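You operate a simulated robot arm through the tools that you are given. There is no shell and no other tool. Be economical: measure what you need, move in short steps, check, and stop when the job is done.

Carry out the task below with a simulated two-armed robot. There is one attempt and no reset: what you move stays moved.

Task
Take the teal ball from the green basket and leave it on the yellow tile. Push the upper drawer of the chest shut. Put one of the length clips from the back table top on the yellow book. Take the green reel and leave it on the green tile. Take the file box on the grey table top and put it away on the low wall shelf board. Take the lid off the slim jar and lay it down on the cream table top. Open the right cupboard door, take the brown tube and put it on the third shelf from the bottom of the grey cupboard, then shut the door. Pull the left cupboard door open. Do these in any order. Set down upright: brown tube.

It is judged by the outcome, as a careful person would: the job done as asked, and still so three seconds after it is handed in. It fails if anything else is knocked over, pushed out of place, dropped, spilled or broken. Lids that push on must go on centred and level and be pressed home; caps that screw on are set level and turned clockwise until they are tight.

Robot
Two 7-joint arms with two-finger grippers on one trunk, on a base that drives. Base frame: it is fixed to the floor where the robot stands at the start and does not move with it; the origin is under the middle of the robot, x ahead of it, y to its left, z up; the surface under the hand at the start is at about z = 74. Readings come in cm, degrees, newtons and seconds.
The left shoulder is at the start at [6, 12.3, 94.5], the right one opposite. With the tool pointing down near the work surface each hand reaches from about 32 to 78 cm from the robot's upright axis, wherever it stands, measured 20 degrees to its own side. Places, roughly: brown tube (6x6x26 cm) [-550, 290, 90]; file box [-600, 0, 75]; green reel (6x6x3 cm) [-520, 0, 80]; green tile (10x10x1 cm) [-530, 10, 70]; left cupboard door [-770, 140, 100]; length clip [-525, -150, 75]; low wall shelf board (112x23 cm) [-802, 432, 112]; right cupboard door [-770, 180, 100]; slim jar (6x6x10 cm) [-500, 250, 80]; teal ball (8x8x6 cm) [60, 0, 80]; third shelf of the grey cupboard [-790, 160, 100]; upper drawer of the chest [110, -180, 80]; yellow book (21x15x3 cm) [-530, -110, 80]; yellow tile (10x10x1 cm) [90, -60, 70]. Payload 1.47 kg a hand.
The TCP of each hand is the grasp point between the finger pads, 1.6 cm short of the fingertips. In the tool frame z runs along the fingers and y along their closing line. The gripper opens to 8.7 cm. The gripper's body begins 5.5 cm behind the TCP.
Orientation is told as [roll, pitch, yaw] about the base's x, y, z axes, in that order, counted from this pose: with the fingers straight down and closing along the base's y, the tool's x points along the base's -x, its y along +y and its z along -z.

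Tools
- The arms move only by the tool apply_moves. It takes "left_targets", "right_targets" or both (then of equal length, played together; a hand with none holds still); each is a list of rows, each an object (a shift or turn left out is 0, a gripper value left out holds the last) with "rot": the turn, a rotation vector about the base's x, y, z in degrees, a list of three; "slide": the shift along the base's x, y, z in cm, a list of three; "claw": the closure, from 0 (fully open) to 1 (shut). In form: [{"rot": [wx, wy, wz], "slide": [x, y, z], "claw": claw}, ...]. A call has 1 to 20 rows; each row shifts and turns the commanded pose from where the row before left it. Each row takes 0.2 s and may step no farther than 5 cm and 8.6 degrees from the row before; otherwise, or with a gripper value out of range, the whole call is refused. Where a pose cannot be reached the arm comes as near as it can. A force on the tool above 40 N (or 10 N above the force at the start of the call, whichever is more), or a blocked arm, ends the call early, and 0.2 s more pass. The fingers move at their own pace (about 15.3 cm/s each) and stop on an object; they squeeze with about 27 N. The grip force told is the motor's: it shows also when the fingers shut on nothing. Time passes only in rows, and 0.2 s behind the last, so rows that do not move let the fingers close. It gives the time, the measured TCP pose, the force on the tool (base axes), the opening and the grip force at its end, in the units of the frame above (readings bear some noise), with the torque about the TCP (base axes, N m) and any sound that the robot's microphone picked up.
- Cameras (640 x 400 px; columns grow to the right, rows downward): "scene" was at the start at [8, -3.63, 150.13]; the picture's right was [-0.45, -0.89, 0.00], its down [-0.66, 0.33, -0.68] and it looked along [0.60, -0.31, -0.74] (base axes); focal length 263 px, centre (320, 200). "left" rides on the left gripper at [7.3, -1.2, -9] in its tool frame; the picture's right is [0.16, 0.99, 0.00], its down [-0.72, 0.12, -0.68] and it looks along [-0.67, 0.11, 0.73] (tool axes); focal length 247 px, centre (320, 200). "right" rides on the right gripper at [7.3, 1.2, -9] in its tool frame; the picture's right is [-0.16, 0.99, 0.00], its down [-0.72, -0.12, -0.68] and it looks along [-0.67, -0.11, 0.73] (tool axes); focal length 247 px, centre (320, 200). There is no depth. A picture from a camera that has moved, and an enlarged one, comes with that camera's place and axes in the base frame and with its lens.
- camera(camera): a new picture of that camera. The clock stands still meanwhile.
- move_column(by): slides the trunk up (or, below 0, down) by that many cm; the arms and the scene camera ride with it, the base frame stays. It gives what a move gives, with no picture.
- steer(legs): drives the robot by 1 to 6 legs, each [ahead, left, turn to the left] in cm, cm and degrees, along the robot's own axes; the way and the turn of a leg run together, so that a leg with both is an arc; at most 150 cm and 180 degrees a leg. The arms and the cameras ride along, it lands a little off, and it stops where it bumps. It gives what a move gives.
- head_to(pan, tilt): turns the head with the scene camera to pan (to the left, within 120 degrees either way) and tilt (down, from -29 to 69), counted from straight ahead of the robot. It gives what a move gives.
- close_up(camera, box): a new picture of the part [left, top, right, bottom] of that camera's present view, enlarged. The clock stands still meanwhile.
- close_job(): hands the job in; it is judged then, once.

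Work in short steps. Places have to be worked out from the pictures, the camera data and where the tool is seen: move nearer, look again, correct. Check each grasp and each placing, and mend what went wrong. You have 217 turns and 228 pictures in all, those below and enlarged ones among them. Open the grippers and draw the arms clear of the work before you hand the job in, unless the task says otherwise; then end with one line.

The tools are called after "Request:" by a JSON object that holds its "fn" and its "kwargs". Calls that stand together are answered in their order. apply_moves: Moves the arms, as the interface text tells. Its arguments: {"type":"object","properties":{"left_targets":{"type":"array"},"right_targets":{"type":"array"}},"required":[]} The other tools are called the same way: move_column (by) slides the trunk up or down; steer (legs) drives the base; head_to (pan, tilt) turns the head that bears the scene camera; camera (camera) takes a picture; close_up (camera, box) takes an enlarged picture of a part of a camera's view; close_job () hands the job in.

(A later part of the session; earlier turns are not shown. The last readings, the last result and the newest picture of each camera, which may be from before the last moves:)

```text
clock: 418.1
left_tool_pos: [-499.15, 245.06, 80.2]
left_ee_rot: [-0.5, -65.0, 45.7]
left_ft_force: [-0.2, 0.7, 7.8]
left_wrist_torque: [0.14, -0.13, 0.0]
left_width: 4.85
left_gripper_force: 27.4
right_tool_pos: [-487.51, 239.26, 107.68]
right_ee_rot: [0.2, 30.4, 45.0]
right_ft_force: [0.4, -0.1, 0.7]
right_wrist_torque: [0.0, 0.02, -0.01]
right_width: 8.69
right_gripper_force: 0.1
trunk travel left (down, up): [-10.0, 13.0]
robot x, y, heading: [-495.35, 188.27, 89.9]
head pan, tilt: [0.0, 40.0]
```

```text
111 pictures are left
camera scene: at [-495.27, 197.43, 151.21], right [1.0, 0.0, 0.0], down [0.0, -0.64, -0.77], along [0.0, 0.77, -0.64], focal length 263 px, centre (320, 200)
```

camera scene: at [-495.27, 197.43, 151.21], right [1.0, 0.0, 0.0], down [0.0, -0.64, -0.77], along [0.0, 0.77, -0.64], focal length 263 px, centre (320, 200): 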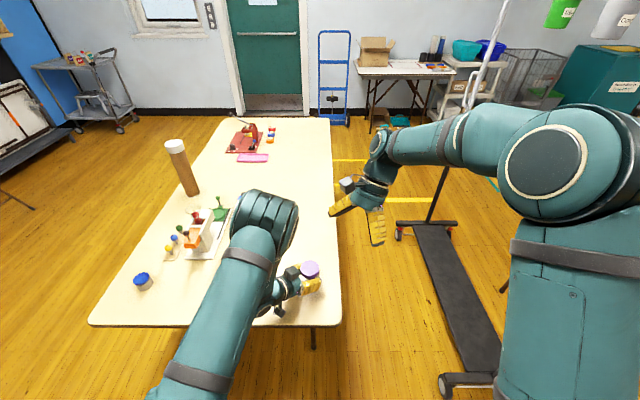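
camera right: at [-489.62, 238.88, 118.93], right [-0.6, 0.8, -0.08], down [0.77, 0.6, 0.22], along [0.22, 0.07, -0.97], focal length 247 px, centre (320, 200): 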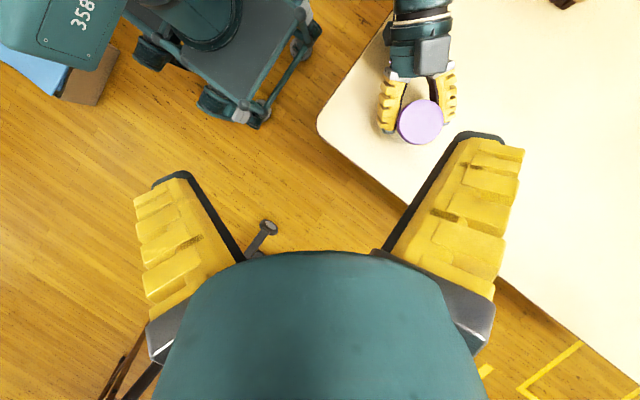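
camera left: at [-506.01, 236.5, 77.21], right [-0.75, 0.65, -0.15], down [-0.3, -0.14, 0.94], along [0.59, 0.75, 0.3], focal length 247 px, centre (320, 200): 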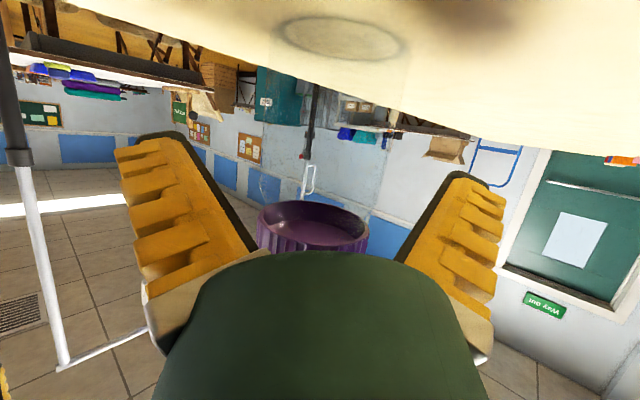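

The lid checks at [-498.4, 245.5]. I bring the right hand over it and part-way down.

Request:
{"fn": "apply_moves", "kwargs": {"right_targets": [{"slide": [-3.7, 2.1, -1]}, {"slide": [-3.7, 2.1, -1]}, {"slide": [-3.6, 2.0, -1]}, {"slide": [0, 0, -4.5]}, {"slide": [0, 0, -4.5]}, {"slide": [0, 0, -3]}]}}

Request:
{"fn": "camera", "kwargs": {"camera": "right"}}

Request:
{"fn": "close_up", "kwargs": {"camera": "scene", "box": [240, 190, 380, 325]}}

```text
clock: 419.5
left_tool_pos: [-499.14, 245.18, 80.21]
left_ee_rot: [-0.4, -65.2, 45.9]
left_ft_force: [0.9, 0.0, 6.9]
left_wrist_torque: [0.1, 0.04, 0.0]
left_width: 4.8
left_gripper_force: 27.2
right_tool_pos: [-498.55, 245.03, 92.3]
right_ee_rot: [0.1, 30.2, 44.9]
right_ft_force: [-0.2, -0.6, -0.4]
right_wrist_torque: [0.02, 0.04, 0.0]
right_width: 8.7
right_gripper_force: 0.0
trunk travel left (down, up): [-10.0, 13.0]
robot x, y, heading: [-495.17, 188.32, 90.0]
head pan, tilt: [0.0, 40.0]
```

```text
110 pictures are left
camera right: at [-500.56, 244.6, 103.74], right [-0.6, 0.8, -0.08], down [0.77, 0.6, 0.22], along [0.22, 0.07, -0.97], focal length 247 px, centre (320, 200)
```

right: 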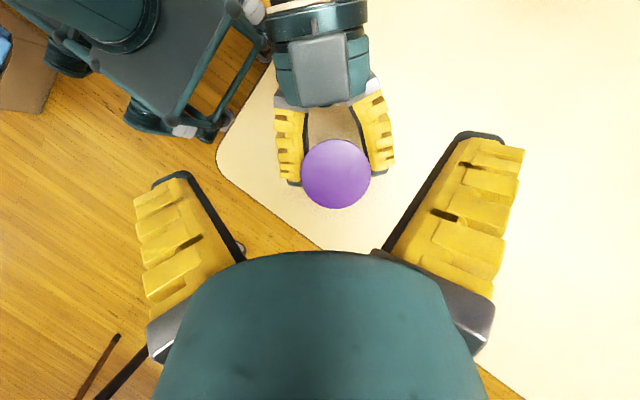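

```text
2.96 times, centred on (310, 258) of scene
camera zoom: at [-495.21, 197.44, 151.21], right [1.0, 0.0, 0.0], down [0.0, -0.64, -0.77], along [0.0, 0.77, -0.64], focal length 780 px, centre (350, 30)
```

zoom: 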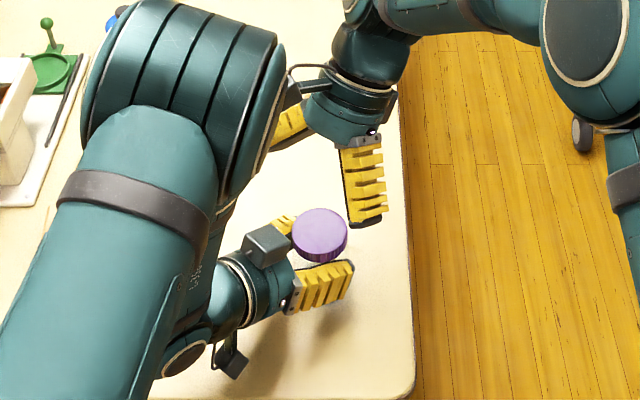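

The lid centre is [-498.5, 245.8]. I adjust and go down to lid level, then close.

Request:
{"fn": "apply_moves", "kwargs": {"right_targets": [{"slide": [0, 0.7, -4]}, {"slide": [0, 0, -3]}, {"slide": [0, 0, -1.1]}]}}

Request:
{"fn": "camera", "kwargs": {"camera": "right"}}

Request:
{"fn": "close_up", "kwargs": {"camera": "scene", "box": [260, 210, 360, 310]}}

```text
clock: 420.3
left_tool_pos: [-499.21, 245.23, 80.17]
left_ee_rot: [-0.5, -65.1, 45.8]
left_ft_force: [-0.5, -0.8, 7.3]
left_wrist_torque: [0.02, 0.11, -0.02]
left_width: 4.8
left_gripper_force: 26.6
right_tool_pos: [-498.24, 245.83, 84.1]
right_ee_rot: [0.1, 30.4, 45.1]
right_ft_force: [0.0, -0.7, 0.5]
right_wrist_torque: [-0.01, 0.03, 0.0]
right_width: 8.69
right_gripper_force: 0.1
trunk travel left (down, up): [-10.0, 13.0]
robot x, y, heading: [-495.31, 187.86, 90.1]
head pan, tilt: [0.0, 40.0]
```

```text
108 pictures are left
camera right: at [-500.45, 245.37, 95.5], right [-0.6, 0.8, -0.08], down [0.77, 0.6, 0.22], along [0.22, 0.07, -0.97], focal length 247 px, centre (320, 200)
```

right: 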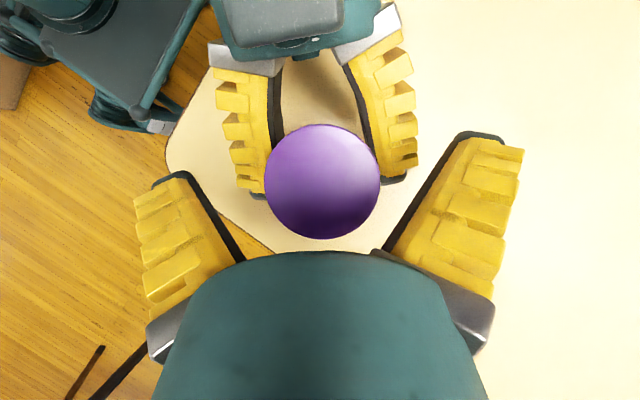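

```text
4.00 times, centred on (310, 260) of scene
camera zoom: at [-495.21, 197.45, 151.21], right [1.0, 0.0, 0.0], down [0.0, -0.64, -0.77], along [0.0, 0.77, -0.64], focal length 1053 px, centre (360, -40)
```

zoom: 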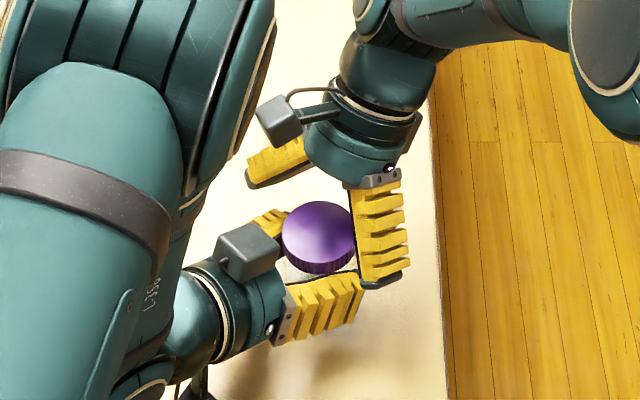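

Centred on the lid. I close the right hand on it.

Request:
{"fn": "apply_moves", "kwargs": {"right_targets": [{"claw": 1}, {}, {}, {}]}}

Request:
{"fn": "camera", "kwargs": {"camera": "right"}}

```text
clock: 421.3
left_tool_pos: [-499.03, 245.24, 80.11]
left_ee_rot: [-0.5, -65.1, 45.8]
left_ft_force: [-2.1, 0.0, 6.4]
left_wrist_torque: [0.18, 0.05, -0.05]
left_width: 4.78
left_gripper_force: 26.2
right_tool_pos: [-498.35, 245.91, 84.19]
right_ee_rot: [0.1, 30.3, 45.0]
right_ft_force: [2.9, 1.0, 2.0]
right_wrist_torque: [0.09, -0.16, 0.1]
right_width: 4.93
right_gripper_force: 27.0
trunk travel left (down, up): [-10.0, 13.0]
robot x, y, heading: [-495.03, 188.26, 90.2]
head pan, tilt: [0.0, 40.0]
```

```text
106 pictures are left
camera right: at [-500.42, 245.38, 95.53], right [-0.6, 0.8, -0.08], down [0.77, 0.6, 0.22], along [0.22, 0.07, -0.97], focal length 247 px, centre (320, 200)
```

right: 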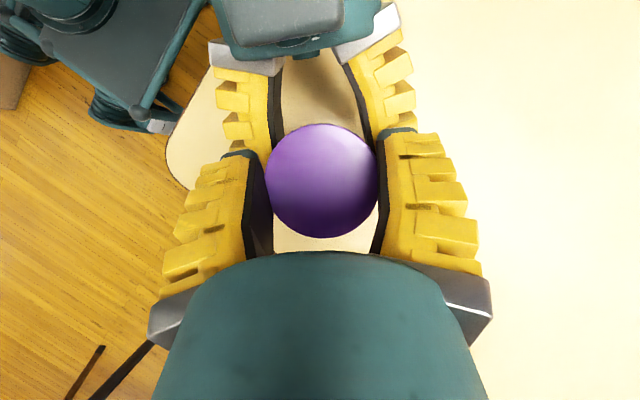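

Lid gripped. I try turning it counter-clockwise 24° and read the torque.

Request:
{"fn": "apply_moves", "kwargs": {"right_targets": [{"rot": [0, 0, 8]}, {"rot": [0, 0, 8]}, {"rot": [0, 0, 8]}]}}

Request:
{"fn": "camera", "kwargs": {"camera": "right"}}

```text
clock: 422.1
left_tool_pos: [-499.24, 245.19, 80.14]
left_ee_rot: [-0.5, -65.1, 45.8]
left_ft_force: [-5.8, -1.3, 8.3]
left_wrist_torque: [0.08, -0.03, -0.02]
left_width: 4.84
left_gripper_force: 26.7
right_tool_pos: [-498.28, 245.87, 84.14]
right_ee_rot: [0.0, 30.3, 69.1]
right_ft_force: [6.4, 1.7, -1.1]
right_wrist_torque: [0.08, -0.21, -0.01]
right_width: 4.9
right_gripper_force: 26.8
trunk travel left (down, up): [-10.0, 13.0]
robot x, y, heading: [-495.32, 188.77, 89.8]
head pan, tilt: [0.0, 40.0]
```

```text
105 pictures are left
camera right: at [-500.07, 244.57, 95.6], right [-0.87, 0.48, -0.08], down [0.45, 0.86, 0.22], along [0.18, 0.16, -0.97], focal length 247 px, centre (320, 200)
```

right: 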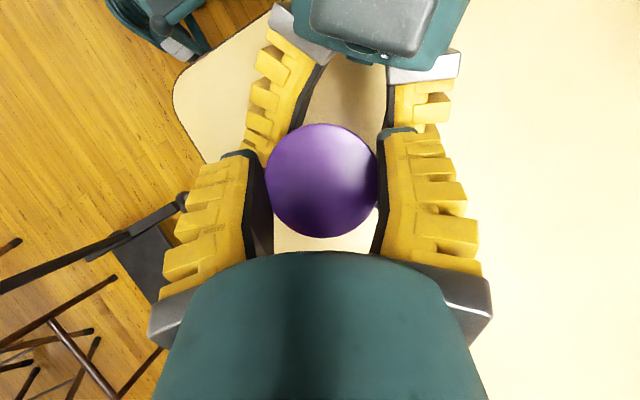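

It turned with almost no torque. I try a small lift of the lid and watch the forces.

Request:
{"fn": "apply_moves", "kwargs": {"right_targets": [{"slide": [0, 0, 0.3]}, {"slide": [0, 0, 0.3]}]}}

Request:
{"fn": "close_up", "kwargs": {"camera": "scene", "box": [260, 210, 360, 310]}}

```text
clock: 422.7
left_tool_pos: [-499.04, 245.24, 80.16]
left_ee_rot: [-0.6, -65.1, 45.8]
left_ft_force: [-2.5, -5.9, 13.5]
left_wrist_torque: [0.21, -0.2, -0.06]
left_width: 5.14
left_gripper_force: 27.0
right_tool_pos: [-498.39, 245.83, 84.74]
right_ee_rot: [0.0, 30.3, 69.0]
right_ft_force: [2.7, 6.6, -14.0]
right_wrist_torque: [0.17, -0.05, 0.05]
right_width: 4.5
right_gripper_force: 27.6
trunk travel left (down, up): [-10.0, 13.0]
robot x, y, heading: [-495.14, 188.08, 89.9]
head pan, tilt: [0.0, 40.0]
```

```text
4.00 times, centred on (310, 260) of scene
camera zoom: at [-495.21, 197.5, 151.2], right [1.0, 0.0, 0.0], down [0.0, -0.64, -0.77], along [0.0, 0.77, -0.64], focal length 1053 px, centre (360, -40)
```

zoom: 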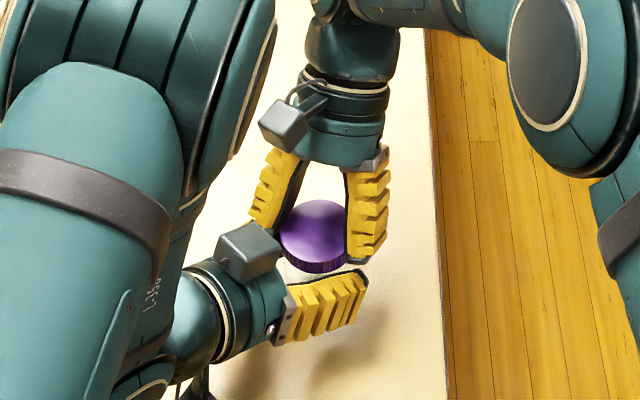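

It resists 14 N, so it is likely threaded or tight. I relax, re-grip and turn counter-clockwise in strokes within the free range.

Request:
{"fn": "apply_moves", "kwargs": {"right_targets": [{"slide": [0, 0, -0.6]}, {"claw": 0.25}, {}, {"rot": [0, 0, -7]}, {"rot": [0, 0, -7]}, {"rot": [0, 0, -7]}, {"rot": [0, 0, -7]}, {"rot": [0, 0, -7]}, {"rot": [0, 0, -7]}, {"rot": [0, 0, -7]}, {"rot": [0, 0, -7]}, {"claw": 1}, {}, {}, {"rot": [0, 0, 8]}, {"rot": [0, 0, 8]}, {"rot": [0, 0, 8]}, {"rot": [0, 0, 8]}, {"rot": [0, 0, 8]}, {"rot": [0, 0, 8]}]}}

Request:
{"fn": "camera", "kwargs": {"camera": "right"}}

```text
clock: 426.9
left_tool_pos: [-499.06, 245.24, 80.11]
left_ee_rot: [-0.5, -65.1, 45.8]
left_ft_force: [-8.1, -1.1, 5.7]
left_wrist_torque: [0.22, -0.01, 0.08]
left_width: 5.0
left_gripper_force: 27.0
right_tool_pos: [-498.46, 246.0, 84.16]
right_ee_rot: [0.1, 30.3, 61.2]
right_ft_force: [7.5, 0.3, 0.5]
right_wrist_torque: [-0.29, -0.18, -0.02]
right_width: 4.93
right_gripper_force: 26.3
trunk travel left (down, up): [-10.0, 13.0]
robot x, y, heading: [-495.13, 187.59, 90.0]
head pan, tilt: [0.0, 40.0]
```

```text
103 pictures are left
camera right: at [-500.28, 244.88, 95.51], right [-0.8, 0.6, -0.08], down [0.57, 0.79, 0.22], along [0.2, 0.13, -0.97], focal length 247 px, centre (320, 200)
```

right: 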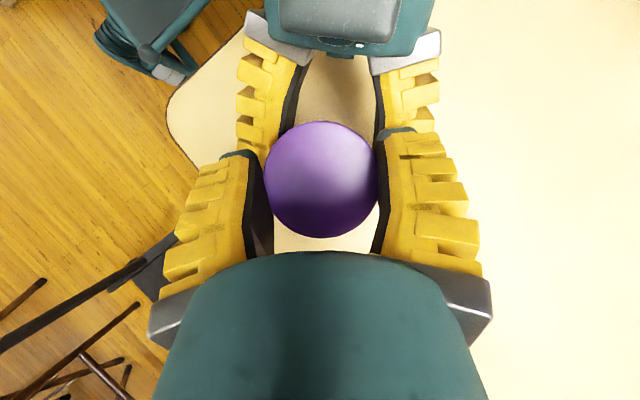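

About 72° turned in all. I test a lift again.

Request:
{"fn": "apply_moves", "kwargs": {"right_targets": [{"rot": [0, 0, 8]}, {"rot": [0, 0, 6]}, {"slide": [0, 0, 0.3]}, {"slide": [0, 0, 0.3]}]}}

```text
clock: 427.9
left_tool_pos: [-499.01, 245.26, 80.08]
left_ee_rot: [-0.5, -65.1, 45.7]
left_ft_force: [-0.6, -6.4, 16.2]
left_wrist_torque: [0.27, -0.13, -0.11]
left_width: 5.32
left_gripper_force: 26.6
right_tool_pos: [-498.47, 245.84, 84.8]
right_ee_rot: [0.1, 30.3, 75.1]
right_ft_force: [0.0, 7.1, -14.9]
right_wrist_torque: [0.16, 0.03, 0.07]
right_width: 4.65
right_gripper_force: 27.1
trunk travel left (down, up): [-10.0, 13.0]
robot x, y, heading: [-495.33, 188.23, 90.1]
head pan, tilt: [0.0, 40.0]
```

Still stuck at 15 N. The lid seems to rotate freely, so I try a slightly firmer pull before more turning.

Request:
{"fn": "apply_moves", "kwargs": {"right_targets": [{"slide": [0, 0, 0.3]}, {"slide": [0, 0, 0.3]}, {"slide": [0, 0, 0.3]}]}}

Request:
{"fn": "close_up", "kwargs": {"camera": "scene", "box": [260, 210, 360, 310]}}

```text
clock: 428.7
left_tool_pos: [-499.73, 245.35, 79.99]
left_ee_rot: [0.1, -64.9, 46.1]
left_ft_force: [-31.2, 16.9, -4.5]
left_wrist_torque: [-0.29, -0.54, 0.18]
left_width: 5.68
left_gripper_force: 27.2
right_tool_pos: [-498.13, 245.87, 85.91]
right_ee_rot: [-0.3, 30.3, 74.8]
right_ft_force: [29.0, -10.6, 24.4]
right_wrist_torque: [-0.02, -0.58, 0.11]
right_width: 0.59
right_gripper_force: 26.7
trunk travel left (down, up): [-10.0, 13.0]
robot x, y, heading: [-495.38, 187.86, 89.8]
head pan, tilt: [0.0, 40.0]
```

```text
4.00 times, centred on (310, 260) of scene
camera zoom: at [-495.23, 197.44, 151.23], right [1.0, 0.0, 0.0], down [0.0, -0.64, -0.77], along [0.0, 0.77, -0.64], focal length 1053 px, centre (360, -40)
```

zoom: 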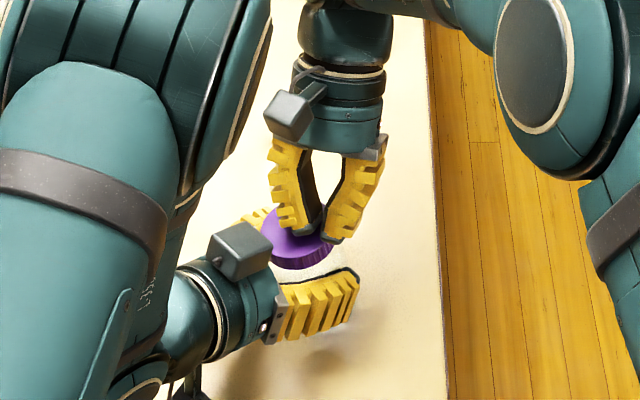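

The fingers slipped up off the lid and press on it. I raise the right hand and open it, then look.

Request:
{"fn": "apply_moves", "kwargs": {"right_targets": [{"slide": [0, 0, 2]}, {"slide": [0, 0, 4]}, {"claw": 0}, {}]}}

Request:
{"fn": "close_up", "kwargs": {"camera": "scene", "box": [260, 210, 360, 310]}}

Request:
{"fn": "camera", "kwargs": {"camera": "right"}}

Request:
{"fn": "camera", "kwargs": {"camera": "left"}}

```text
clock: 429.7
left_tool_pos: [-499.02, 245.2, 80.12]
left_ee_rot: [-0.6, -65.2, 45.8]
left_ft_force: [0.7, 0.5, 3.2]
left_wrist_torque: [-0.01, -0.08, -0.03]
left_width: 5.32
left_gripper_force: 27.0
right_tool_pos: [-498.33, 245.85, 91.68]
right_ee_rot: [0.1, 30.3, 75.0]
right_ft_force: [0.6, 0.3, -0.2]
right_wrist_torque: [0.0, -0.01, 0.01]
right_width: 8.69
right_gripper_force: 0.0
trunk travel left (down, up): [-10.0, 13.0]
robot x, y, heading: [-495.09, 187.71, 90.2]
head pan, tilt: [0.0, 40.0]
```

```text
4.00 times, centred on (310, 260) of scene
camera zoom: at [-495.2, 197.49, 151.2], right [1.0, 0.0, 0.0], down [0.0, -0.64, -0.77], along [0.0, 0.77, -0.64], focal length 1053 px, centre (360, -40)
```

zoom: 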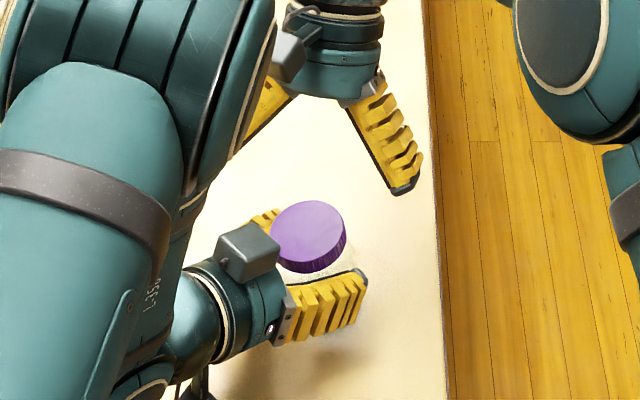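

```text
100 pictures are left
camera right: at [-499.97, 244.37, 102.96], right [-0.92, 0.39, -0.08], down [0.36, 0.91, 0.22], along [0.16, 0.17, -0.97], focal length 247 px, centre (320, 200)
```

right: 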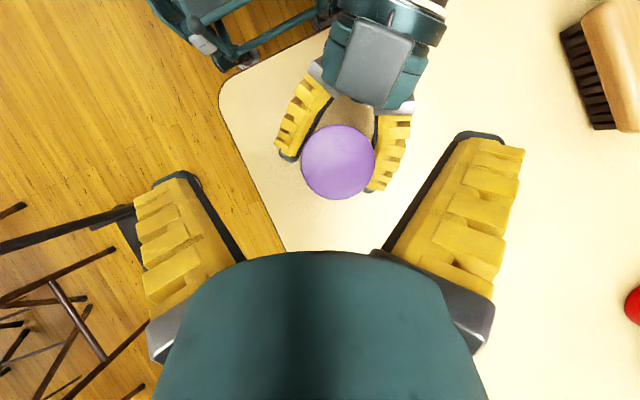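

```text
99 pictures are left
camera left: at [-506.01, 236.44, 77.22], right [-0.75, 0.65, -0.15], down [-0.3, -0.14, 0.94], along [0.59, 0.75, 0.3], focal length 247 px, centre (320, 200)
```

left: 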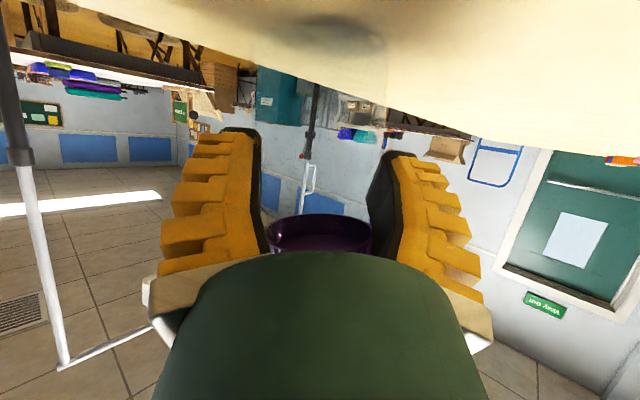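

The pull slipped; the lid is evidently threaded. I re-seat the left grip so the jar stands true, and recheck the lid position.

Request:
{"fn": "apply_moves", "kwargs": {"left_targets": [{"claw": 0.2}, {}, {}, {"claw": 1}, {}, {}]}}

Request:
{"fn": "camera", "kwargs": {"camera": "right"}}

Request:
{"fn": "close_up", "kwargs": {"camera": "scene", "box": [260, 210, 360, 310]}}

```text
clock: 431.1
left_tool_pos: [-499.01, 245.29, 80.14]
left_ee_rot: [-0.4, -65.2, 45.8]
left_ft_force: [-0.7, -0.7, 3.9]
left_wrist_torque: [0.01, -0.09, 0.01]
left_width: 4.94
left_gripper_force: 26.7
right_tool_pos: [-498.4, 245.78, 91.67]
right_ee_rot: [-0.1, 30.3, 75.0]
right_ft_force: [-0.4, -0.8, -0.4]
right_wrist_torque: [0.01, -0.03, -0.02]
right_width: 8.71
right_gripper_force: 0.0
trunk travel left (down, up): [-10.0, 13.0]
robot x, y, heading: [-495.09, 188.08, 89.9]
head pan, tilt: [0.0, 40.0]
```

```text
98 pictures are left
camera right: at [-499.97, 244.37, 102.95], right [-0.92, 0.39, -0.08], down [0.36, 0.91, 0.22], along [0.16, 0.17, -0.97], focal length 247 px, centre (320, 200)
```

right: 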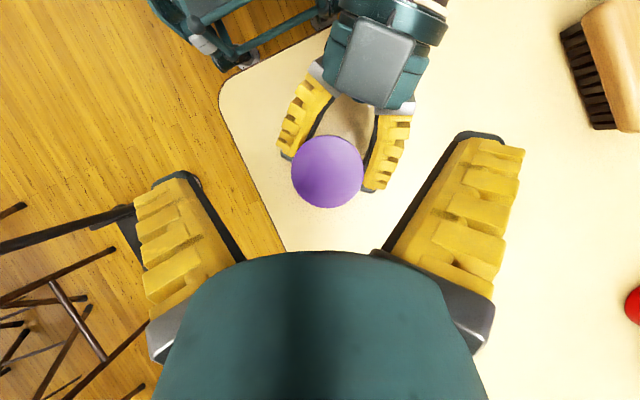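

```text
4.00 times, centred on (310, 260) of scene
camera zoom: at [-495.22, 197.48, 151.21], right [1.0, 0.0, 0.0], down [0.0, -0.64, -0.77], along [0.0, 0.77, -0.64], focal length 1053 px, centre (360, -40)
```

zoom: 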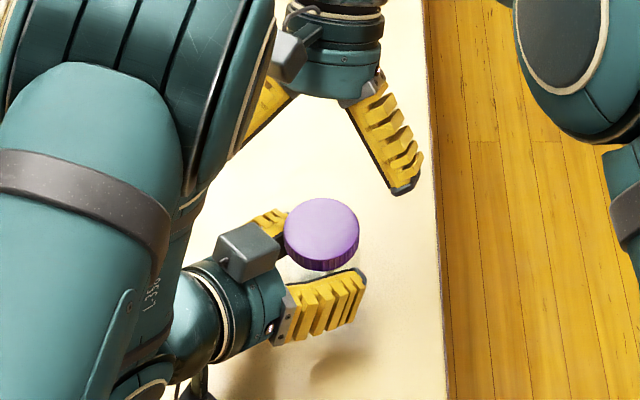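

The jar stands true again. I rewind the right hand, go down a bit lower on the lid, grip and turn CCW.

Request:
{"fn": "apply_moves", "kwargs": {"right_targets": [{"rot": [0, 0, -7.5]}, {"rot": [0, 0, -7.5]}, {"rot": [0, 0, -7.5]}, {"rot": [0, 0, -7.5]}, {"rot": [0, 0, -7.5]}, {"rot": [0, 0, -7.5]}, {"rot": [0, 0, -7.5]}, {"rot": [0, 0, -7.5]}, {"slide": [0.2, 0.1, -4]}, {"slide": [0, 0, -3.9]}, {"claw": 1}, {}, {}, {"rot": [0, 0, 8.5]}, {"rot": [0, 0, 8.5]}, {"rot": [0, 0, 8.5]}, {"rot": [0, 0, 8.5]}, {"rot": [0, 0, 8.5]}, {"rot": [0, 0, 8.5]}, {"rot": [0, 0, 8.5]}]}}

```text
clock: 435.3
left_tool_pos: [-499.11, 245.11, 80.07]
left_ee_rot: [-0.6, -65.0, 45.8]
left_ft_force: [-6.3, -7.8, 6.4]
left_wrist_torque: [0.22, -0.44, 0.57]
left_width: 4.86
left_gripper_force: 27.2
right_tool_pos: [-498.07, 246.14, 83.98]
right_ee_rot: [0.1, 30.0, 74.5]
right_ft_force: [6.4, 9.4, 6.8]
right_wrist_torque: [0.39, 0.4, -0.64]
right_width: 5.16
right_gripper_force: 26.7
trunk travel left (down, up): [-10.0, 13.0]
robot x, y, heading: [-494.94, 188.15, 90.2]
head pan, tilt: [0.0, 40.0]
```

Now there is real torque (0.6 Nm) between the hands. I make another stroke.

Request:
{"fn": "apply_moves", "kwargs": {"right_targets": [{"claw": 0.25}, {}, {"rot": [0, 0, -7.5]}, {"rot": [0, 0, -7.5]}, {"rot": [0, 0, -7.5]}, {"rot": [0, 0, -7.5]}, {"rot": [0, 0, -7.5]}, {"rot": [0, 0, -7.5]}, {"rot": [0, 0, -7.5]}, {"rot": [0, 0, -7.5]}, {"claw": 1}, {}, {}, {"rot": [0, 0, 8.5]}, {"rot": [0, 0, 8.5]}, {"rot": [0, 0, 8.5]}, {"rot": [0, 0, 8.5]}, {"rot": [0, 0, 8.5]}, {"rot": [0, 0, 8.5]}, {"rot": [0, 0, 8.5]}]}}

Request:
{"fn": "close_up", "kwargs": {"camera": "scene", "box": [260, 210, 360, 310]}}

Request:
{"fn": "camera", "kwargs": {"camera": "left"}}

```text
clock: 439.5
left_tool_pos: [-499.11, 245.1, 80.1]
left_ee_rot: [-0.5, -65.2, 45.8]
left_ft_force: [-6.6, -7.4, 6.6]
left_wrist_torque: [0.29, -0.28, 0.58]
left_width: 4.77
left_gripper_force: 26.3
right_tool_pos: [-498.04, 246.03, 83.84]
right_ee_rot: [0.0, 30.0, 74.0]
right_ft_force: [7.9, 9.5, 6.2]
right_wrist_torque: [0.28, 0.14, -0.62]
right_width: 5.23
right_gripper_force: 27.0
trunk travel left (down, up): [-10.0, 13.0]
robot x, y, heading: [-495.31, 187.93, 89.9]
head pan, tilt: [0.0, 40.0]
```

```text
4.00 times, centred on (310, 260) of scene
camera zoom: at [-495.19, 197.42, 151.22], right [1.0, 0.0, 0.0], down [0.0, -0.64, -0.77], along [0.0, 0.77, -0.64], focal length 1053 px, centre (360, -40)
```

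zoom: 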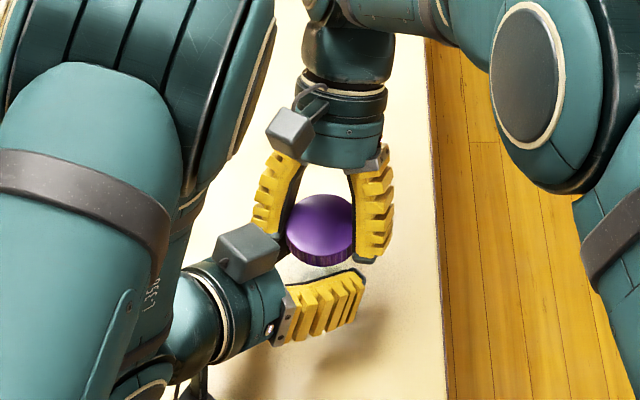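

```text
95 pictures are left
camera left: at [-506.05, 236.38, 77.25], right [-0.75, 0.65, -0.15], down [-0.3, -0.14, 0.94], along [0.59, 0.75, 0.3], focal length 247 px, centre (320, 200)
```

left: 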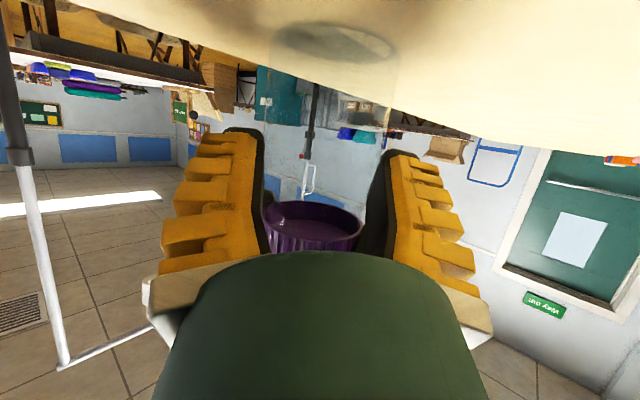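

The right fingertips are probably touching the left fingers at this height (6 N up-force), spoiling the turn. I go up 0.5 cm and make strokes at the earlier height, where the lid turned freely.

Request:
{"fn": "apply_moves", "kwargs": {"right_targets": [{"claw": 0.25, "slide": [0, 0, 0]}, {"slide": [0, -0.1, 0.5]}, {"rot": [0, 0, -7.5]}, {"rot": [0, 0, -7.5]}, {"rot": [0, 0, -7.5]}, {"rot": [0, 0, -7.5]}, {"rot": [0, 0, -7.5]}, {"rot": [0, 0, -7.5]}, {"rot": [0, 0, -7.5]}, {"rot": [0, 0, -7.5]}, {"claw": 1}, {}, {}, {"rot": [0, 0, 8.5]}, {"rot": [0, 0, 8.5]}, {"rot": [0, 0, 8.5]}, {"rot": [0, 0, 8.5]}, {"rot": [0, 0, 8.5]}, {"rot": [0, 0, 8.5]}, {"rot": [0, 0, 8.5]}]}}

```text
clock: 443.7
left_tool_pos: [-499.24, 245.19, 80.1]
left_ee_rot: [-0.4, -65.0, 45.8]
left_ft_force: [2.5, -13.8, 0.2]
left_wrist_torque: [0.06, 0.14, -0.08]
left_width: 5.01
left_gripper_force: 26.4
right_tool_pos: [-498.26, 245.93, 84.28]
right_ee_rot: [0.0, 30.2, 73.7]
right_ft_force: [-0.3, 11.1, 11.2]
right_wrist_torque: [0.04, -0.18, -0.02]
right_width: 5.52
right_gripper_force: 26.9
trunk travel left (down, up): [-10.0, 13.0]
robot x, y, heading: [-495.22, 188.16, 89.8]
head pan, tilt: [0.0, 40.0]
```

Zero torque and an upward push of 11 N: the lid seems to be rising on its thread. I make another stroke slightly higher.

Request:
{"fn": "apply_moves", "kwargs": {"right_targets": [{"claw": 0.25}, {"slide": [0, 0, 0.3]}, {"rot": [0, 0, -7.5]}, {"rot": [0, 0, -7.5]}, {"rot": [0, 0, -7.5]}, {"rot": [0, 0, -7.5]}, {"rot": [0, 0, -7.5]}, {"rot": [0, 0, -7.5]}, {"rot": [0, 0, -7.5]}, {"rot": [0, 0, -7.5]}, {"claw": 1}, {}, {}, {"rot": [0, 0, 8.5]}, {"rot": [0, 0, 8.5]}, {"rot": [0, 0, 8.5]}, {"rot": [0, 0, 8.5]}, {"rot": [0, 0, 8.5]}, {"rot": [0, 0, 8.5]}, {"rot": [0, 0, 8.5]}]}}

Request:
{"fn": "close_up", "kwargs": {"camera": "scene", "box": [260, 210, 360, 310]}}

Request:
{"fn": "camera", "kwargs": {"camera": "right"}}

```text
clock: 447.9
left_tool_pos: [-499.09, 245.2, 80.18]
left_ee_rot: [-0.5, -65.1, 45.8]
left_ft_force: [-1.5, -7.6, 4.8]
left_wrist_torque: [0.04, 0.0, 0.03]
left_width: 5.12
left_gripper_force: 26.6
right_tool_pos: [-498.17, 245.94, 84.65]
right_ee_rot: [0.0, 30.4, 73.2]
right_ft_force: [1.3, 6.8, -0.9]
right_wrist_torque: [0.11, 0.0, -0.08]
right_width: 4.82
right_gripper_force: 27.0
trunk travel left (down, up): [-10.0, 13.0]
robot x, y, heading: [-495.36, 188.28, 89.6]
head pan, tilt: [0.0, 40.0]
```

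```text
4.00 times, centred on (310, 260) of scene
camera zoom: at [-495.22, 197.47, 151.2], right [1.0, 0.0, 0.0], down [0.0, -0.64, -0.77], along [0.0, 0.77, -0.64], focal length 1053 px, centre (360, -40)
```

zoom: 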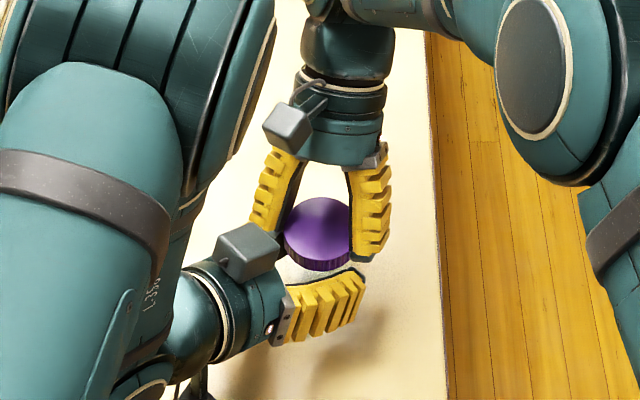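

```text
93 pictures are left
camera right: at [-499.88, 244.47, 95.95], right [-0.91, 0.42, -0.08], down [0.39, 0.89, 0.22], along [0.16, 0.17, -0.97], focal length 247 px, centre (320, 200)
```

right: 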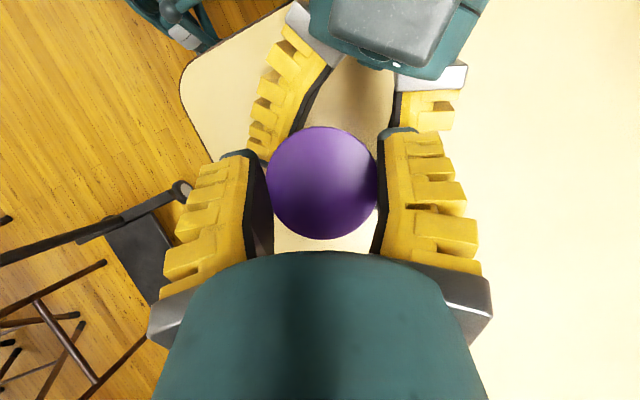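

I test a gentle lift.

Request:
{"fn": "apply_moves", "kwargs": {"right_targets": [{"slide": [0, 0, 0.3]}, {"slide": [0, 0, 0.2]}]}}

```text
clock: 448.5
left_tool_pos: [-499.05, 245.21, 80.2]
left_ee_rot: [-0.5, -65.2, 45.8]
left_ft_force: [-0.2, -7.6, 6.4]
left_wrist_torque: [0.4, -0.1, -0.12]
left_width: 5.09
left_gripper_force: 26.8
right_tool_pos: [-498.09, 245.87, 85.14]
right_ee_rot: [0.0, 30.4, 73.0]
right_ft_force: [-0.4, 7.7, -5.6]
right_wrist_torque: [0.01, 0.04, -0.01]
right_width: 4.7
right_gripper_force: 26.7
trunk travel left (down, up): [-10.0, 13.0]
robot x, y, heading: [-495.19, 188.13, 89.9]
head pan, tilt: [0.0, 40.0]
```

Request:
{"fn": "apply_moves", "kwargs": {"right_targets": [{"slide": [0, 0, 0.2]}, {"slide": [0, 0, 0.2]}]}}

Request:
{"fn": "close_up", "kwargs": {"camera": "scene", "box": [280, 235, 340, 285]}}

```text
clock: 449.1
left_tool_pos: [-499.18, 245.27, 80.24]
left_ee_rot: [-0.5, -65.2, 45.9]
left_ft_force: [-0.5, -1.6, 3.6]
left_wrist_torque: [-0.04, -0.05, 0.06]
left_width: 5.04
left_gripper_force: 26.5
right_tool_pos: [-498.11, 245.89, 85.38]
right_ee_rot: [0.0, 30.4, 73.0]
right_ft_force: [1.2, 0.7, -0.5]
right_wrist_torque: [0.03, -0.01, -0.01]
right_width: 4.7
right_gripper_force: 26.6
trunk travel left (down, up): [-10.0, 13.0]
robot x, y, heading: [-495.02, 187.67, 90.1]
head pan, tilt: [0.0, 40.0]
```

```text
8.00 times, centred on (310, 260) of scene
camera zoom: at [-495.2, 197.48, 151.21], right [1.0, 0.0, 0.0], down [0.0, -0.64, -0.77], along [0.0, 0.77, -0.64], focal length 2106 px, centre (400, -280)
```

zoom: 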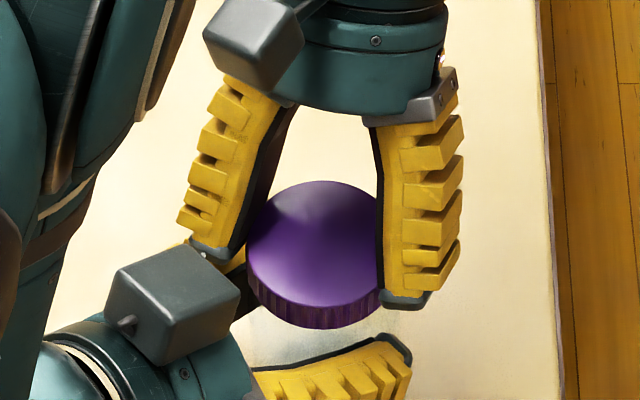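

The force has vanished: the lid seems free. I lift further.

Request:
{"fn": "apply_moves", "kwargs": {"right_targets": [{"slide": [0, 0, 1]}, {"slide": [0, 0, 2]}, {"slide": [0, 0, 3]}, {"slide": [0, 0, 4]}]}}

Request:
{"fn": "camera", "kwargs": {"camera": "right"}}

Request:
{"fn": "close_up", "kwargs": {"camera": "scene", "box": [240, 190, 380, 310]}}

```text
clock: 450.1
left_tool_pos: [-499.08, 245.22, 80.08]
left_ee_rot: [-0.5, -65.1, 45.8]
left_ft_force: [-0.4, -2.5, 6.9]
left_wrist_torque: [-0.22, 0.0, 0.04]
left_width: 4.99
left_gripper_force: 26.5
right_tool_pos: [-498.25, 246.1, 95.67]
right_ee_rot: [0.0, 30.3, 73.0]
right_ft_force: [0.2, 0.0, 0.0]
right_wrist_torque: [0.01, 0.01, 0.0]
right_width: 4.68
right_gripper_force: 27.2
trunk travel left (down, up): [-10.0, 13.0]
robot x, y, heading: [-494.96, 188.07, 89.7]
head pan, tilt: [0.0, 40.0]
```

```text
91 pictures are left
camera right: at [-499.94, 244.65, 106.99], right [-0.9, 0.42, -0.08], down [0.39, 0.89, 0.22], along [0.16, 0.17, -0.97], focal length 247 px, centre (320, 200)
```

right: 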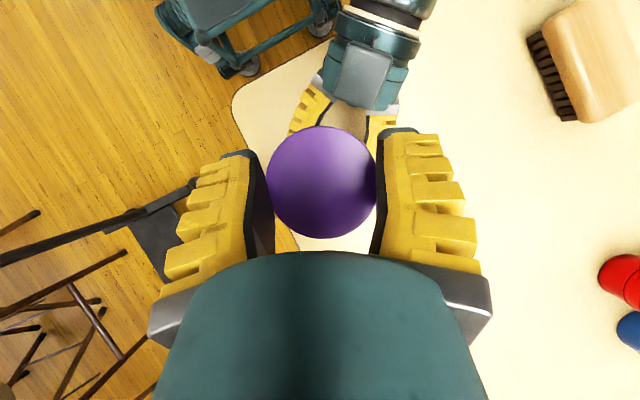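

```text
3.33 times, centred on (310, 250) of scene
camera zoom: at [-495.21, 197.44, 151.21], right [1.0, 0.0, 0.0], down [0.0, -0.64, -0.77], along [0.0, 0.77, -0.64], focal length 878 px, centre (353, 33)
```

zoom: 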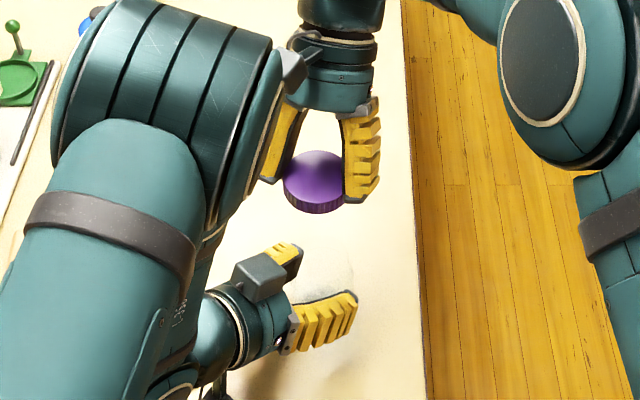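

The lid is off. I carry it north to a free spot at about [-499, 264] and lower it.

Request:
{"fn": "apply_moves", "kwargs": {"right_targets": [{"slide": [0, 4.5, 0]}, {"slide": [0, 4.5, 0]}, {"slide": [0, 4.5, 0]}, {"slide": [0, 4, 0]}, {"slide": [0, 0, -4.5]}, {"slide": [0, 0, -4.5]}, {"slide": [0, 0, -4.5]}, {"slide": [0, 0, -3.5]}]}}

Request:
{"fn": "camera", "kwargs": {"camera": "right"}}

Request:
{"fn": "camera", "kwargs": {"camera": "scene"}}

```text
clock: 451.9
left_tool_pos: [-499.03, 245.16, 80.18]
left_ee_rot: [-0.5, -65.1, 46.0]
left_ft_force: [-0.3, -3.9, 2.0]
left_wrist_torque: [-0.19, 0.06, -0.04]
left_width: 4.99
left_gripper_force: 27.0
right_tool_pos: [-497.49, 251.78, 80.32]
right_ee_rot: [0.1, 30.2, 73.0]
right_ft_force: [0.0, 3.9, 2.8]
right_wrist_torque: [-0.06, 0.0, -0.01]
right_width: 4.71
right_gripper_force: 26.6
right hand out of reach, approached as far as the arm can: row 2, 3, 4, 7, 8
trunk travel left (down, up): [-10.0, 13.0]
robot x, y, heading: [-495.02, 188.04, 89.8]
head pan, tilt: [0.0, 40.0]
```

```text
89 pictures are left
camera right: at [-499.19, 250.3, 91.63], right [-0.9, 0.42, -0.08], down [0.4, 0.89, 0.22], along [0.16, 0.17, -0.97], focal length 247 px, centre (320, 200)
```

right: 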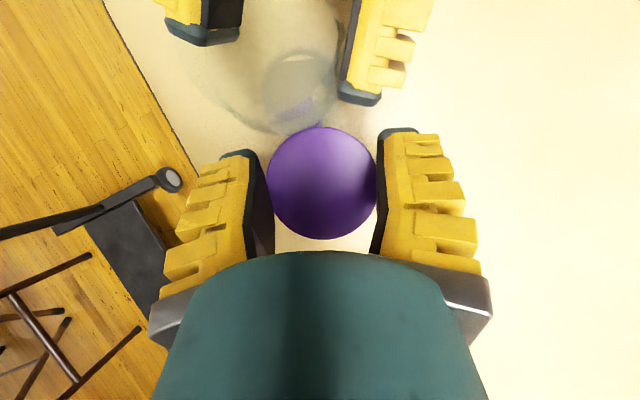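

```text
88 pictures are left
camera scene: at [-495.21, 197.48, 151.21], right [1.0, 0.0, 0.0], down [0.0, -0.64, -0.77], along [0.0, 0.77, -0.64], focal length 263 px, centre (320, 200)
```

scene: 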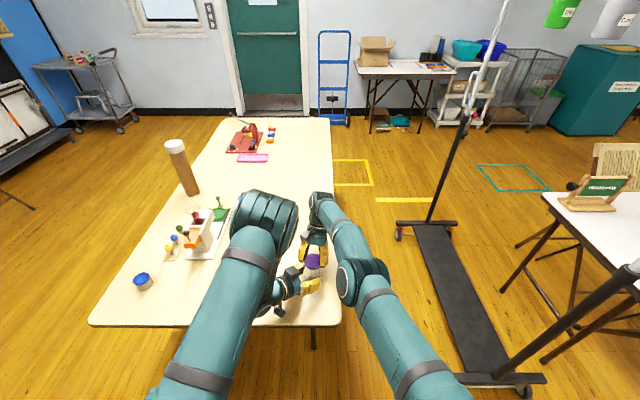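

The leaning arm can't reach that far. I raise it, straighten the lean (no elbow conflict there), and lower again at y≈263.

Request:
{"fn": "apply_moves", "kwargs": {"right_targets": [{"slide": [0, 0, 4.5]}, {"slide": [0, 0, 4.5]}, {"slide": [1, 0, 4.5]}, {"rot": [7.17, -2.19, 0], "slide": [1, 0, 0]}, {"rot": [7.17, -2.19, 0]}, {"rot": [7.17, -2.19, 0]}, {"rot": [7.17, -2.19, 0]}]}}

Request:
{"fn": "camera", "kwargs": {"camera": "scene"}}

```text
clock: 453.5
left_tool_pos: [-499.11, 245.19, 80.15]
left_ee_rot: [-0.5, -65.0, 45.9]
left_ft_force: [-1.0, 0.3, 1.3]
left_wrist_torque: [-0.04, 0.02, -0.02]
left_width: 5.01
left_gripper_force: 27.2
right_tool_pos: [-498.23, 260.77, 92.63]
right_ee_rot: [0.0, 0.4, 73.0]
right_ft_force: [-0.3, 0.2, -0.2]
right_wrist_torque: [0.0, 0.01, 0.01]
right_width: 4.54
right_gripper_force: 27.1
right hand out of reach, approached as far as the arm can: row 1, 2, 3, 4, 5, 6, 7
trunk travel left (down, up): [-10.0, 13.0]
robot x, y, heading: [-495.2, 188.12, 90.1]
head pan, tilt: [0.0, 40.0]
```

```text
87 pictures are left
camera scene: at [-495.22, 197.51, 151.2], right [1.0, 0.0, 0.0], down [0.0, -0.64, -0.77], along [0.0, 0.77, -0.64], focal length 263 px, centre (320, 200)
```

scene: 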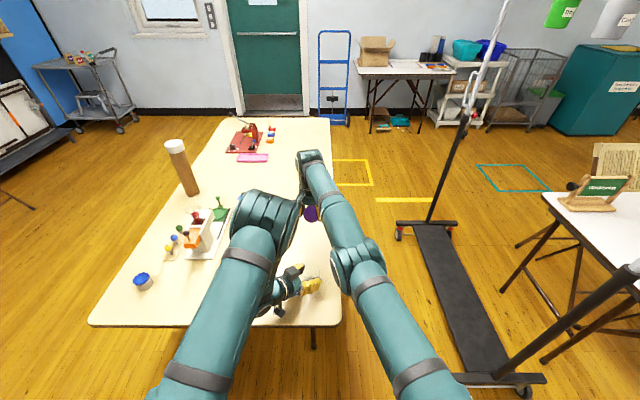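

Now vertical at y≈260. I pull back slightly and lower the lid to the table.

Request:
{"fn": "apply_moves", "kwargs": {"right_targets": [{"slide": [0.5, -3.5, -2]}, {"slide": [0, 0, -4.5]}, {"slide": [0, 0, -4.5]}, {"slide": [0, 0, -3.5]}]}}

Request:
{"fn": "camera", "kwargs": {"camera": "right"}}

```text
clock: 454.5
left_tool_pos: [-499.12, 245.13, 80.17]
left_ee_rot: [-0.6, -65.1, 45.8]
left_ft_force: [-0.6, 0.0, 0.5]
left_wrist_torque: [0.0, -0.01, -0.01]
left_width: 4.98
left_gripper_force: 27.4
right_tool_pos: [-498.77, 259.78, 78.44]
right_ee_rot: [0.1, 0.3, 72.9]
right_ft_force: [0.0, -0.1, 0.2]
right_wrist_torque: [0.0, 0.0, 0.02]
right_width: 4.5
right_gripper_force: 26.8
right hand out of reach, approached as far as the arm can: row 1, 3, 4
trunk travel left (down, up): [-10.0, 13.0]
robot x, y, heading: [-495.0, 187.8, 89.9]
head pan, tilt: [0.0, 40.0]
```

```text
86 pictures are left
camera right: at [-502.11, 253.16, 87.32], right [-0.9, 0.44, 0.0], down [0.32, 0.66, 0.68], along [0.3, 0.61, -0.74], focal length 247 px, centre (320, 200)
```

right: 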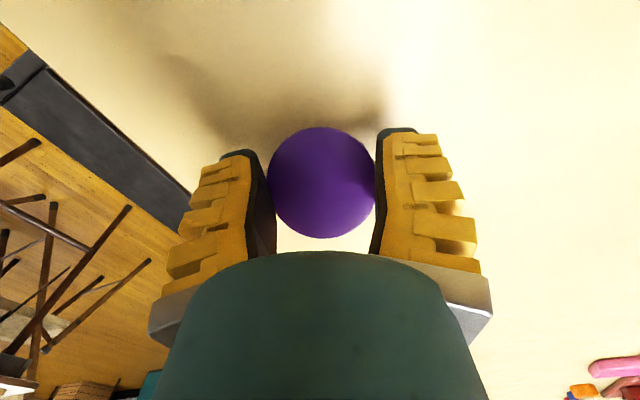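

Straightening tilted the lid 30° in space; I must lean again to lay it flat, but with the lean toward +x, which is reachable. Meanwhile I release the jar with the left hand and back it off.

Request:
{"fn": "apply_moves", "kwargs": {"left_targets": [{"claw": 0}, {}, {"slide": [-2.5, -2.6, 0]}, {"slide": [-2.5, -2.6, 0]}, {"slide": [-2.5, -2.6, 0]}, {"slide": [-2.5, -2.6, 0]}, {"slide": [0, 0, 4]}, {"slide": [0, 0, 4]}, {"slide": [0, 0, 4]}, {"slide": [0, 0, 4]}], "right_targets": [{"slide": [0, 0, 4.5]}, {"slide": [0, -1, 4.5]}, {"rot": [0, 0, -7.9]}, {"rot": [0, 0, -7.9]}, {"rot": [0, 0, -7.9]}, {"rot": [0, 0, -7.9]}, {"rot": [0, 0, -7.9]}, {"rot": [0, 0, -7.9]}, {"rot": [0, 0, -7.9]}, {"rot": [0, 0, -7.9]}]}}

Request:
{"fn": "apply_moves", "kwargs": {"right_targets": [{"rot": [-1.3, 7.4, 0]}, {"rot": [-1.3, 7.4, 0]}, {"rot": [-1.3, 7.4, 0]}, {"rot": [-1.3, 7.4, 0]}]}}

Request:
{"fn": "camera", "kwargs": {"camera": "scene"}}

Request:
{"fn": "camera", "kwargs": {"camera": "right"}}

```text
clock: 456.7
left_tool_pos: [-509.22, 234.37, 95.78]
left_ee_rot: [-0.6, -64.9, 45.9]
left_ft_force: [1.2, -0.3, 0.9]
left_wrist_torque: [0.0, 0.0, 0.02]
left_width: 8.69
left_gripper_force: 0.0
right_tool_pos: [-499.38, 260.44, 87.13]
right_ee_rot: [-0.1, 0.3, 9.8]
right_ft_force: [0.2, -0.3, -0.3]
right_wrist_torque: [0.05, -0.01, 0.03]
right_width: 4.43
right_gripper_force: 26.9
right hand out of reach, approached as far as the arm can: row 1, 2
trunk travel left (down, up): [-10.0, 13.0]
robot x, y, heading: [-495.48, 187.49, 90.1]
head pan, tilt: [0.0, 40.0]
```

```text
clock: 457.7
left_tool_pos: [-509.3, 234.55, 95.82]
left_ee_rot: [-0.5, -65.2, 45.8]
left_ft_force: [0.4, -0.3, 0.6]
left_wrist_torque: [0.03, -0.03, 0.0]
left_width: 8.73
left_gripper_force: 0.0
right_tool_pos: [-499.37, 260.94, 87.04]
right_ee_rot: [-0.1, 30.5, 9.8]
right_ft_force: [-0.1, 0.0, -1.1]
right_wrist_torque: [0.01, -0.04, 0.02]
right_width: 4.4
right_gripper_force: 26.8
right hand out of reach, approached as far as the arm can: row 1
trunk travel left (down, up): [-10.0, 13.0]
robot x, y, heading: [-495.13, 188.29, 89.8]
head pan, tilt: [0.0, 40.0]
```

```text
85 pictures are left
camera scene: at [-495.18, 197.54, 151.2], right [1.0, 0.0, 0.0], down [0.0, -0.64, -0.77], along [0.0, 0.77, -0.64], focal length 263 px, centre (320, 200)
```

scene: 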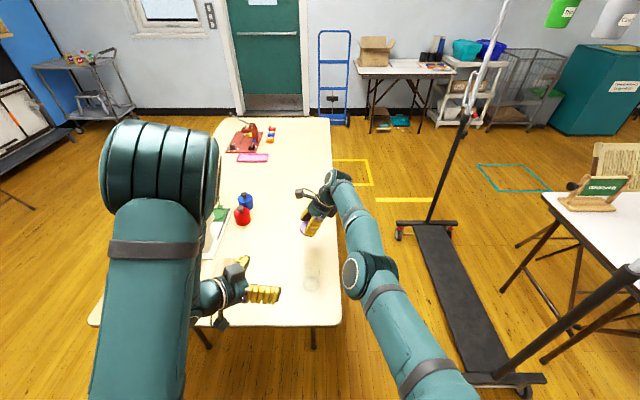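

```text
84 pictures are left
camera right: at [-501.34, 261.89, 98.33], right [-0.04, 1.0, -0.08], down [0.97, 0.05, 0.22], along [0.22, -0.07, -0.97], focal length 247 px, centre (320, 200)
```

right: 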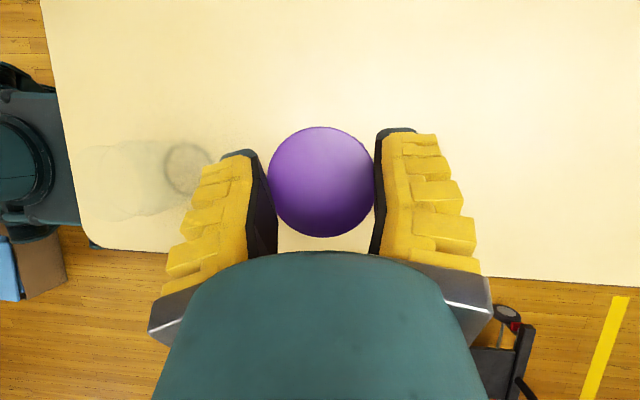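

The lid is level again over [-499, 261]. I lower it to the table.

Request:
{"fn": "apply_moves", "kwargs": {"right_targets": [{"slide": [0, 0, -4]}, {"slide": [0, 0, -4]}, {"slide": [0, 0, -1.6]}, {"slide": [0, 0, -0.5]}]}}

Request:
{"fn": "close_up", "kwargs": {"camera": "scene", "box": [260, 200, 360, 300]}}

```text
clock: 458.7
left_tool_pos: [-509.2, 234.62, 95.84]
left_ee_rot: [-0.6, -65.0, 45.8]
left_ft_force: [-0.6, -0.1, 0.5]
left_wrist_torque: [-0.05, 0.02, 0.0]
left_width: 8.71
left_gripper_force: 0.1
right_tool_pos: [-499.21, 259.75, 77.16]
right_ee_rot: [-0.2, 30.4, 9.8]
right_ft_force: [-0.8, 0.0, -0.1]
right_wrist_torque: [-0.03, -0.01, -0.02]
right_width: 4.37
right_gripper_force: 27.4
right hand out of reach, approached as far as the arm can: row 2
trunk travel left (down, up): [-10.0, 13.0]
robot x, y, heading: [-495.23, 187.94, 90.2]
head pan, tilt: [0.0, 40.0]
```

```text
4.00 times, centred on (310, 250) of scene
camera zoom: at [-495.2, 197.51, 151.2], right [1.0, 0.0, 0.0], down [0.0, -0.64, -0.77], along [0.0, 0.77, -0.64], focal length 1053 px, centre (360, 0)
```

zoom: 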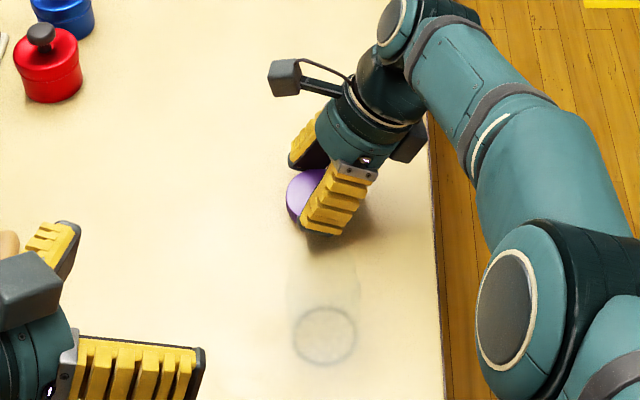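

Request:
{"fn": "apply_moves", "kwargs": {"right_targets": [{"slide": [0, 0, -0.4]}, {"slide": [0, 0, -0.3]}]}}

```text
clock: 459.3
left_tool_pos: [-509.35, 234.55, 95.79]
left_ee_rot: [-0.6, -65.0, 45.9]
left_ft_force: [0.2, -0.3, 0.7]
left_wrist_torque: [-0.04, -0.03, 0.05]
left_width: 8.71
left_gripper_force: 0.0
right_tool_pos: [-499.18, 259.66, 76.76]
right_ee_rot: [0.1, 30.5, 9.8]
right_ft_force: [0.3, -0.2, 9.7]
right_wrist_torque: [-0.24, -0.02, -0.01]
right_width: 4.47
right_gripper_force: 26.6
right hand out of reach, approached as far as the arm can: row 1
trunk travel left (down, up): [-10.0, 13.0]
robot x, y, heading: [-495.03, 187.84, 90.2]
head pan, tilt: [0.0, 40.0]
```

Contact with the table (about 10 N). I open and retreat along the hand's lean, upward.

Request:
{"fn": "apply_moves", "kwargs": {"right_targets": [{"claw": 0}, {}, {"slide": [1, 0, 2]}, {"slide": [2, 0, 3.5]}, {"slide": [2, 0, 4]}, {"slide": [2, 0, 4]}, {"slide": [2, -1, 4]}]}}

Request:
{"fn": "close_up", "kwargs": {"camera": "scene", "box": [260, 200, 360, 300]}}

```text
clock: 460.9
left_tool_pos: [-509.28, 234.46, 95.77]
left_ee_rot: [-0.4, -65.1, 45.9]
left_ft_force: [1.0, -0.1, 0.6]
left_wrist_torque: [0.02, -0.02, 0.03]
left_width: 8.68
left_gripper_force: 0.1
right_tool_pos: [-490.47, 258.21, 94.31]
right_ee_rot: [0.0, 30.4, 9.9]
right_ft_force: [0.5, -1.0, 0.6]
right_wrist_torque: [-0.02, -0.02, 0.0]
right_width: 8.71
right_gripper_force: 0.1
trunk travel left (down, up): [-10.0, 13.0]
robot x, y, heading: [-495.06, 188.06, 90.1]
head pan, tilt: [0.0, 40.0]
```

```text
4.00 times, centred on (310, 250) of scene
camera zoom: at [-495.18, 197.39, 151.22], right [1.0, 0.0, 0.0], down [0.0, -0.64, -0.77], along [0.0, 0.77, -0.64], focal length 1053 px, centre (360, 0)
```

zoom: 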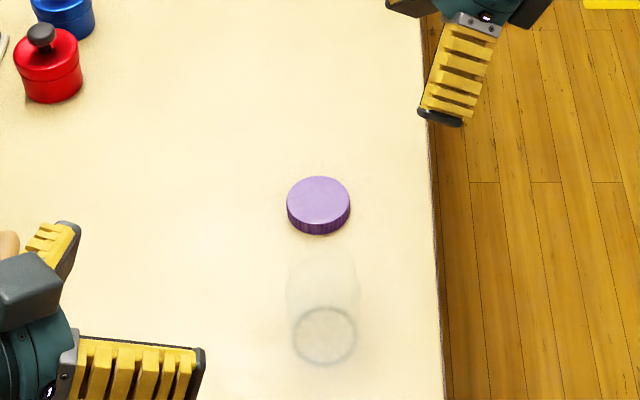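

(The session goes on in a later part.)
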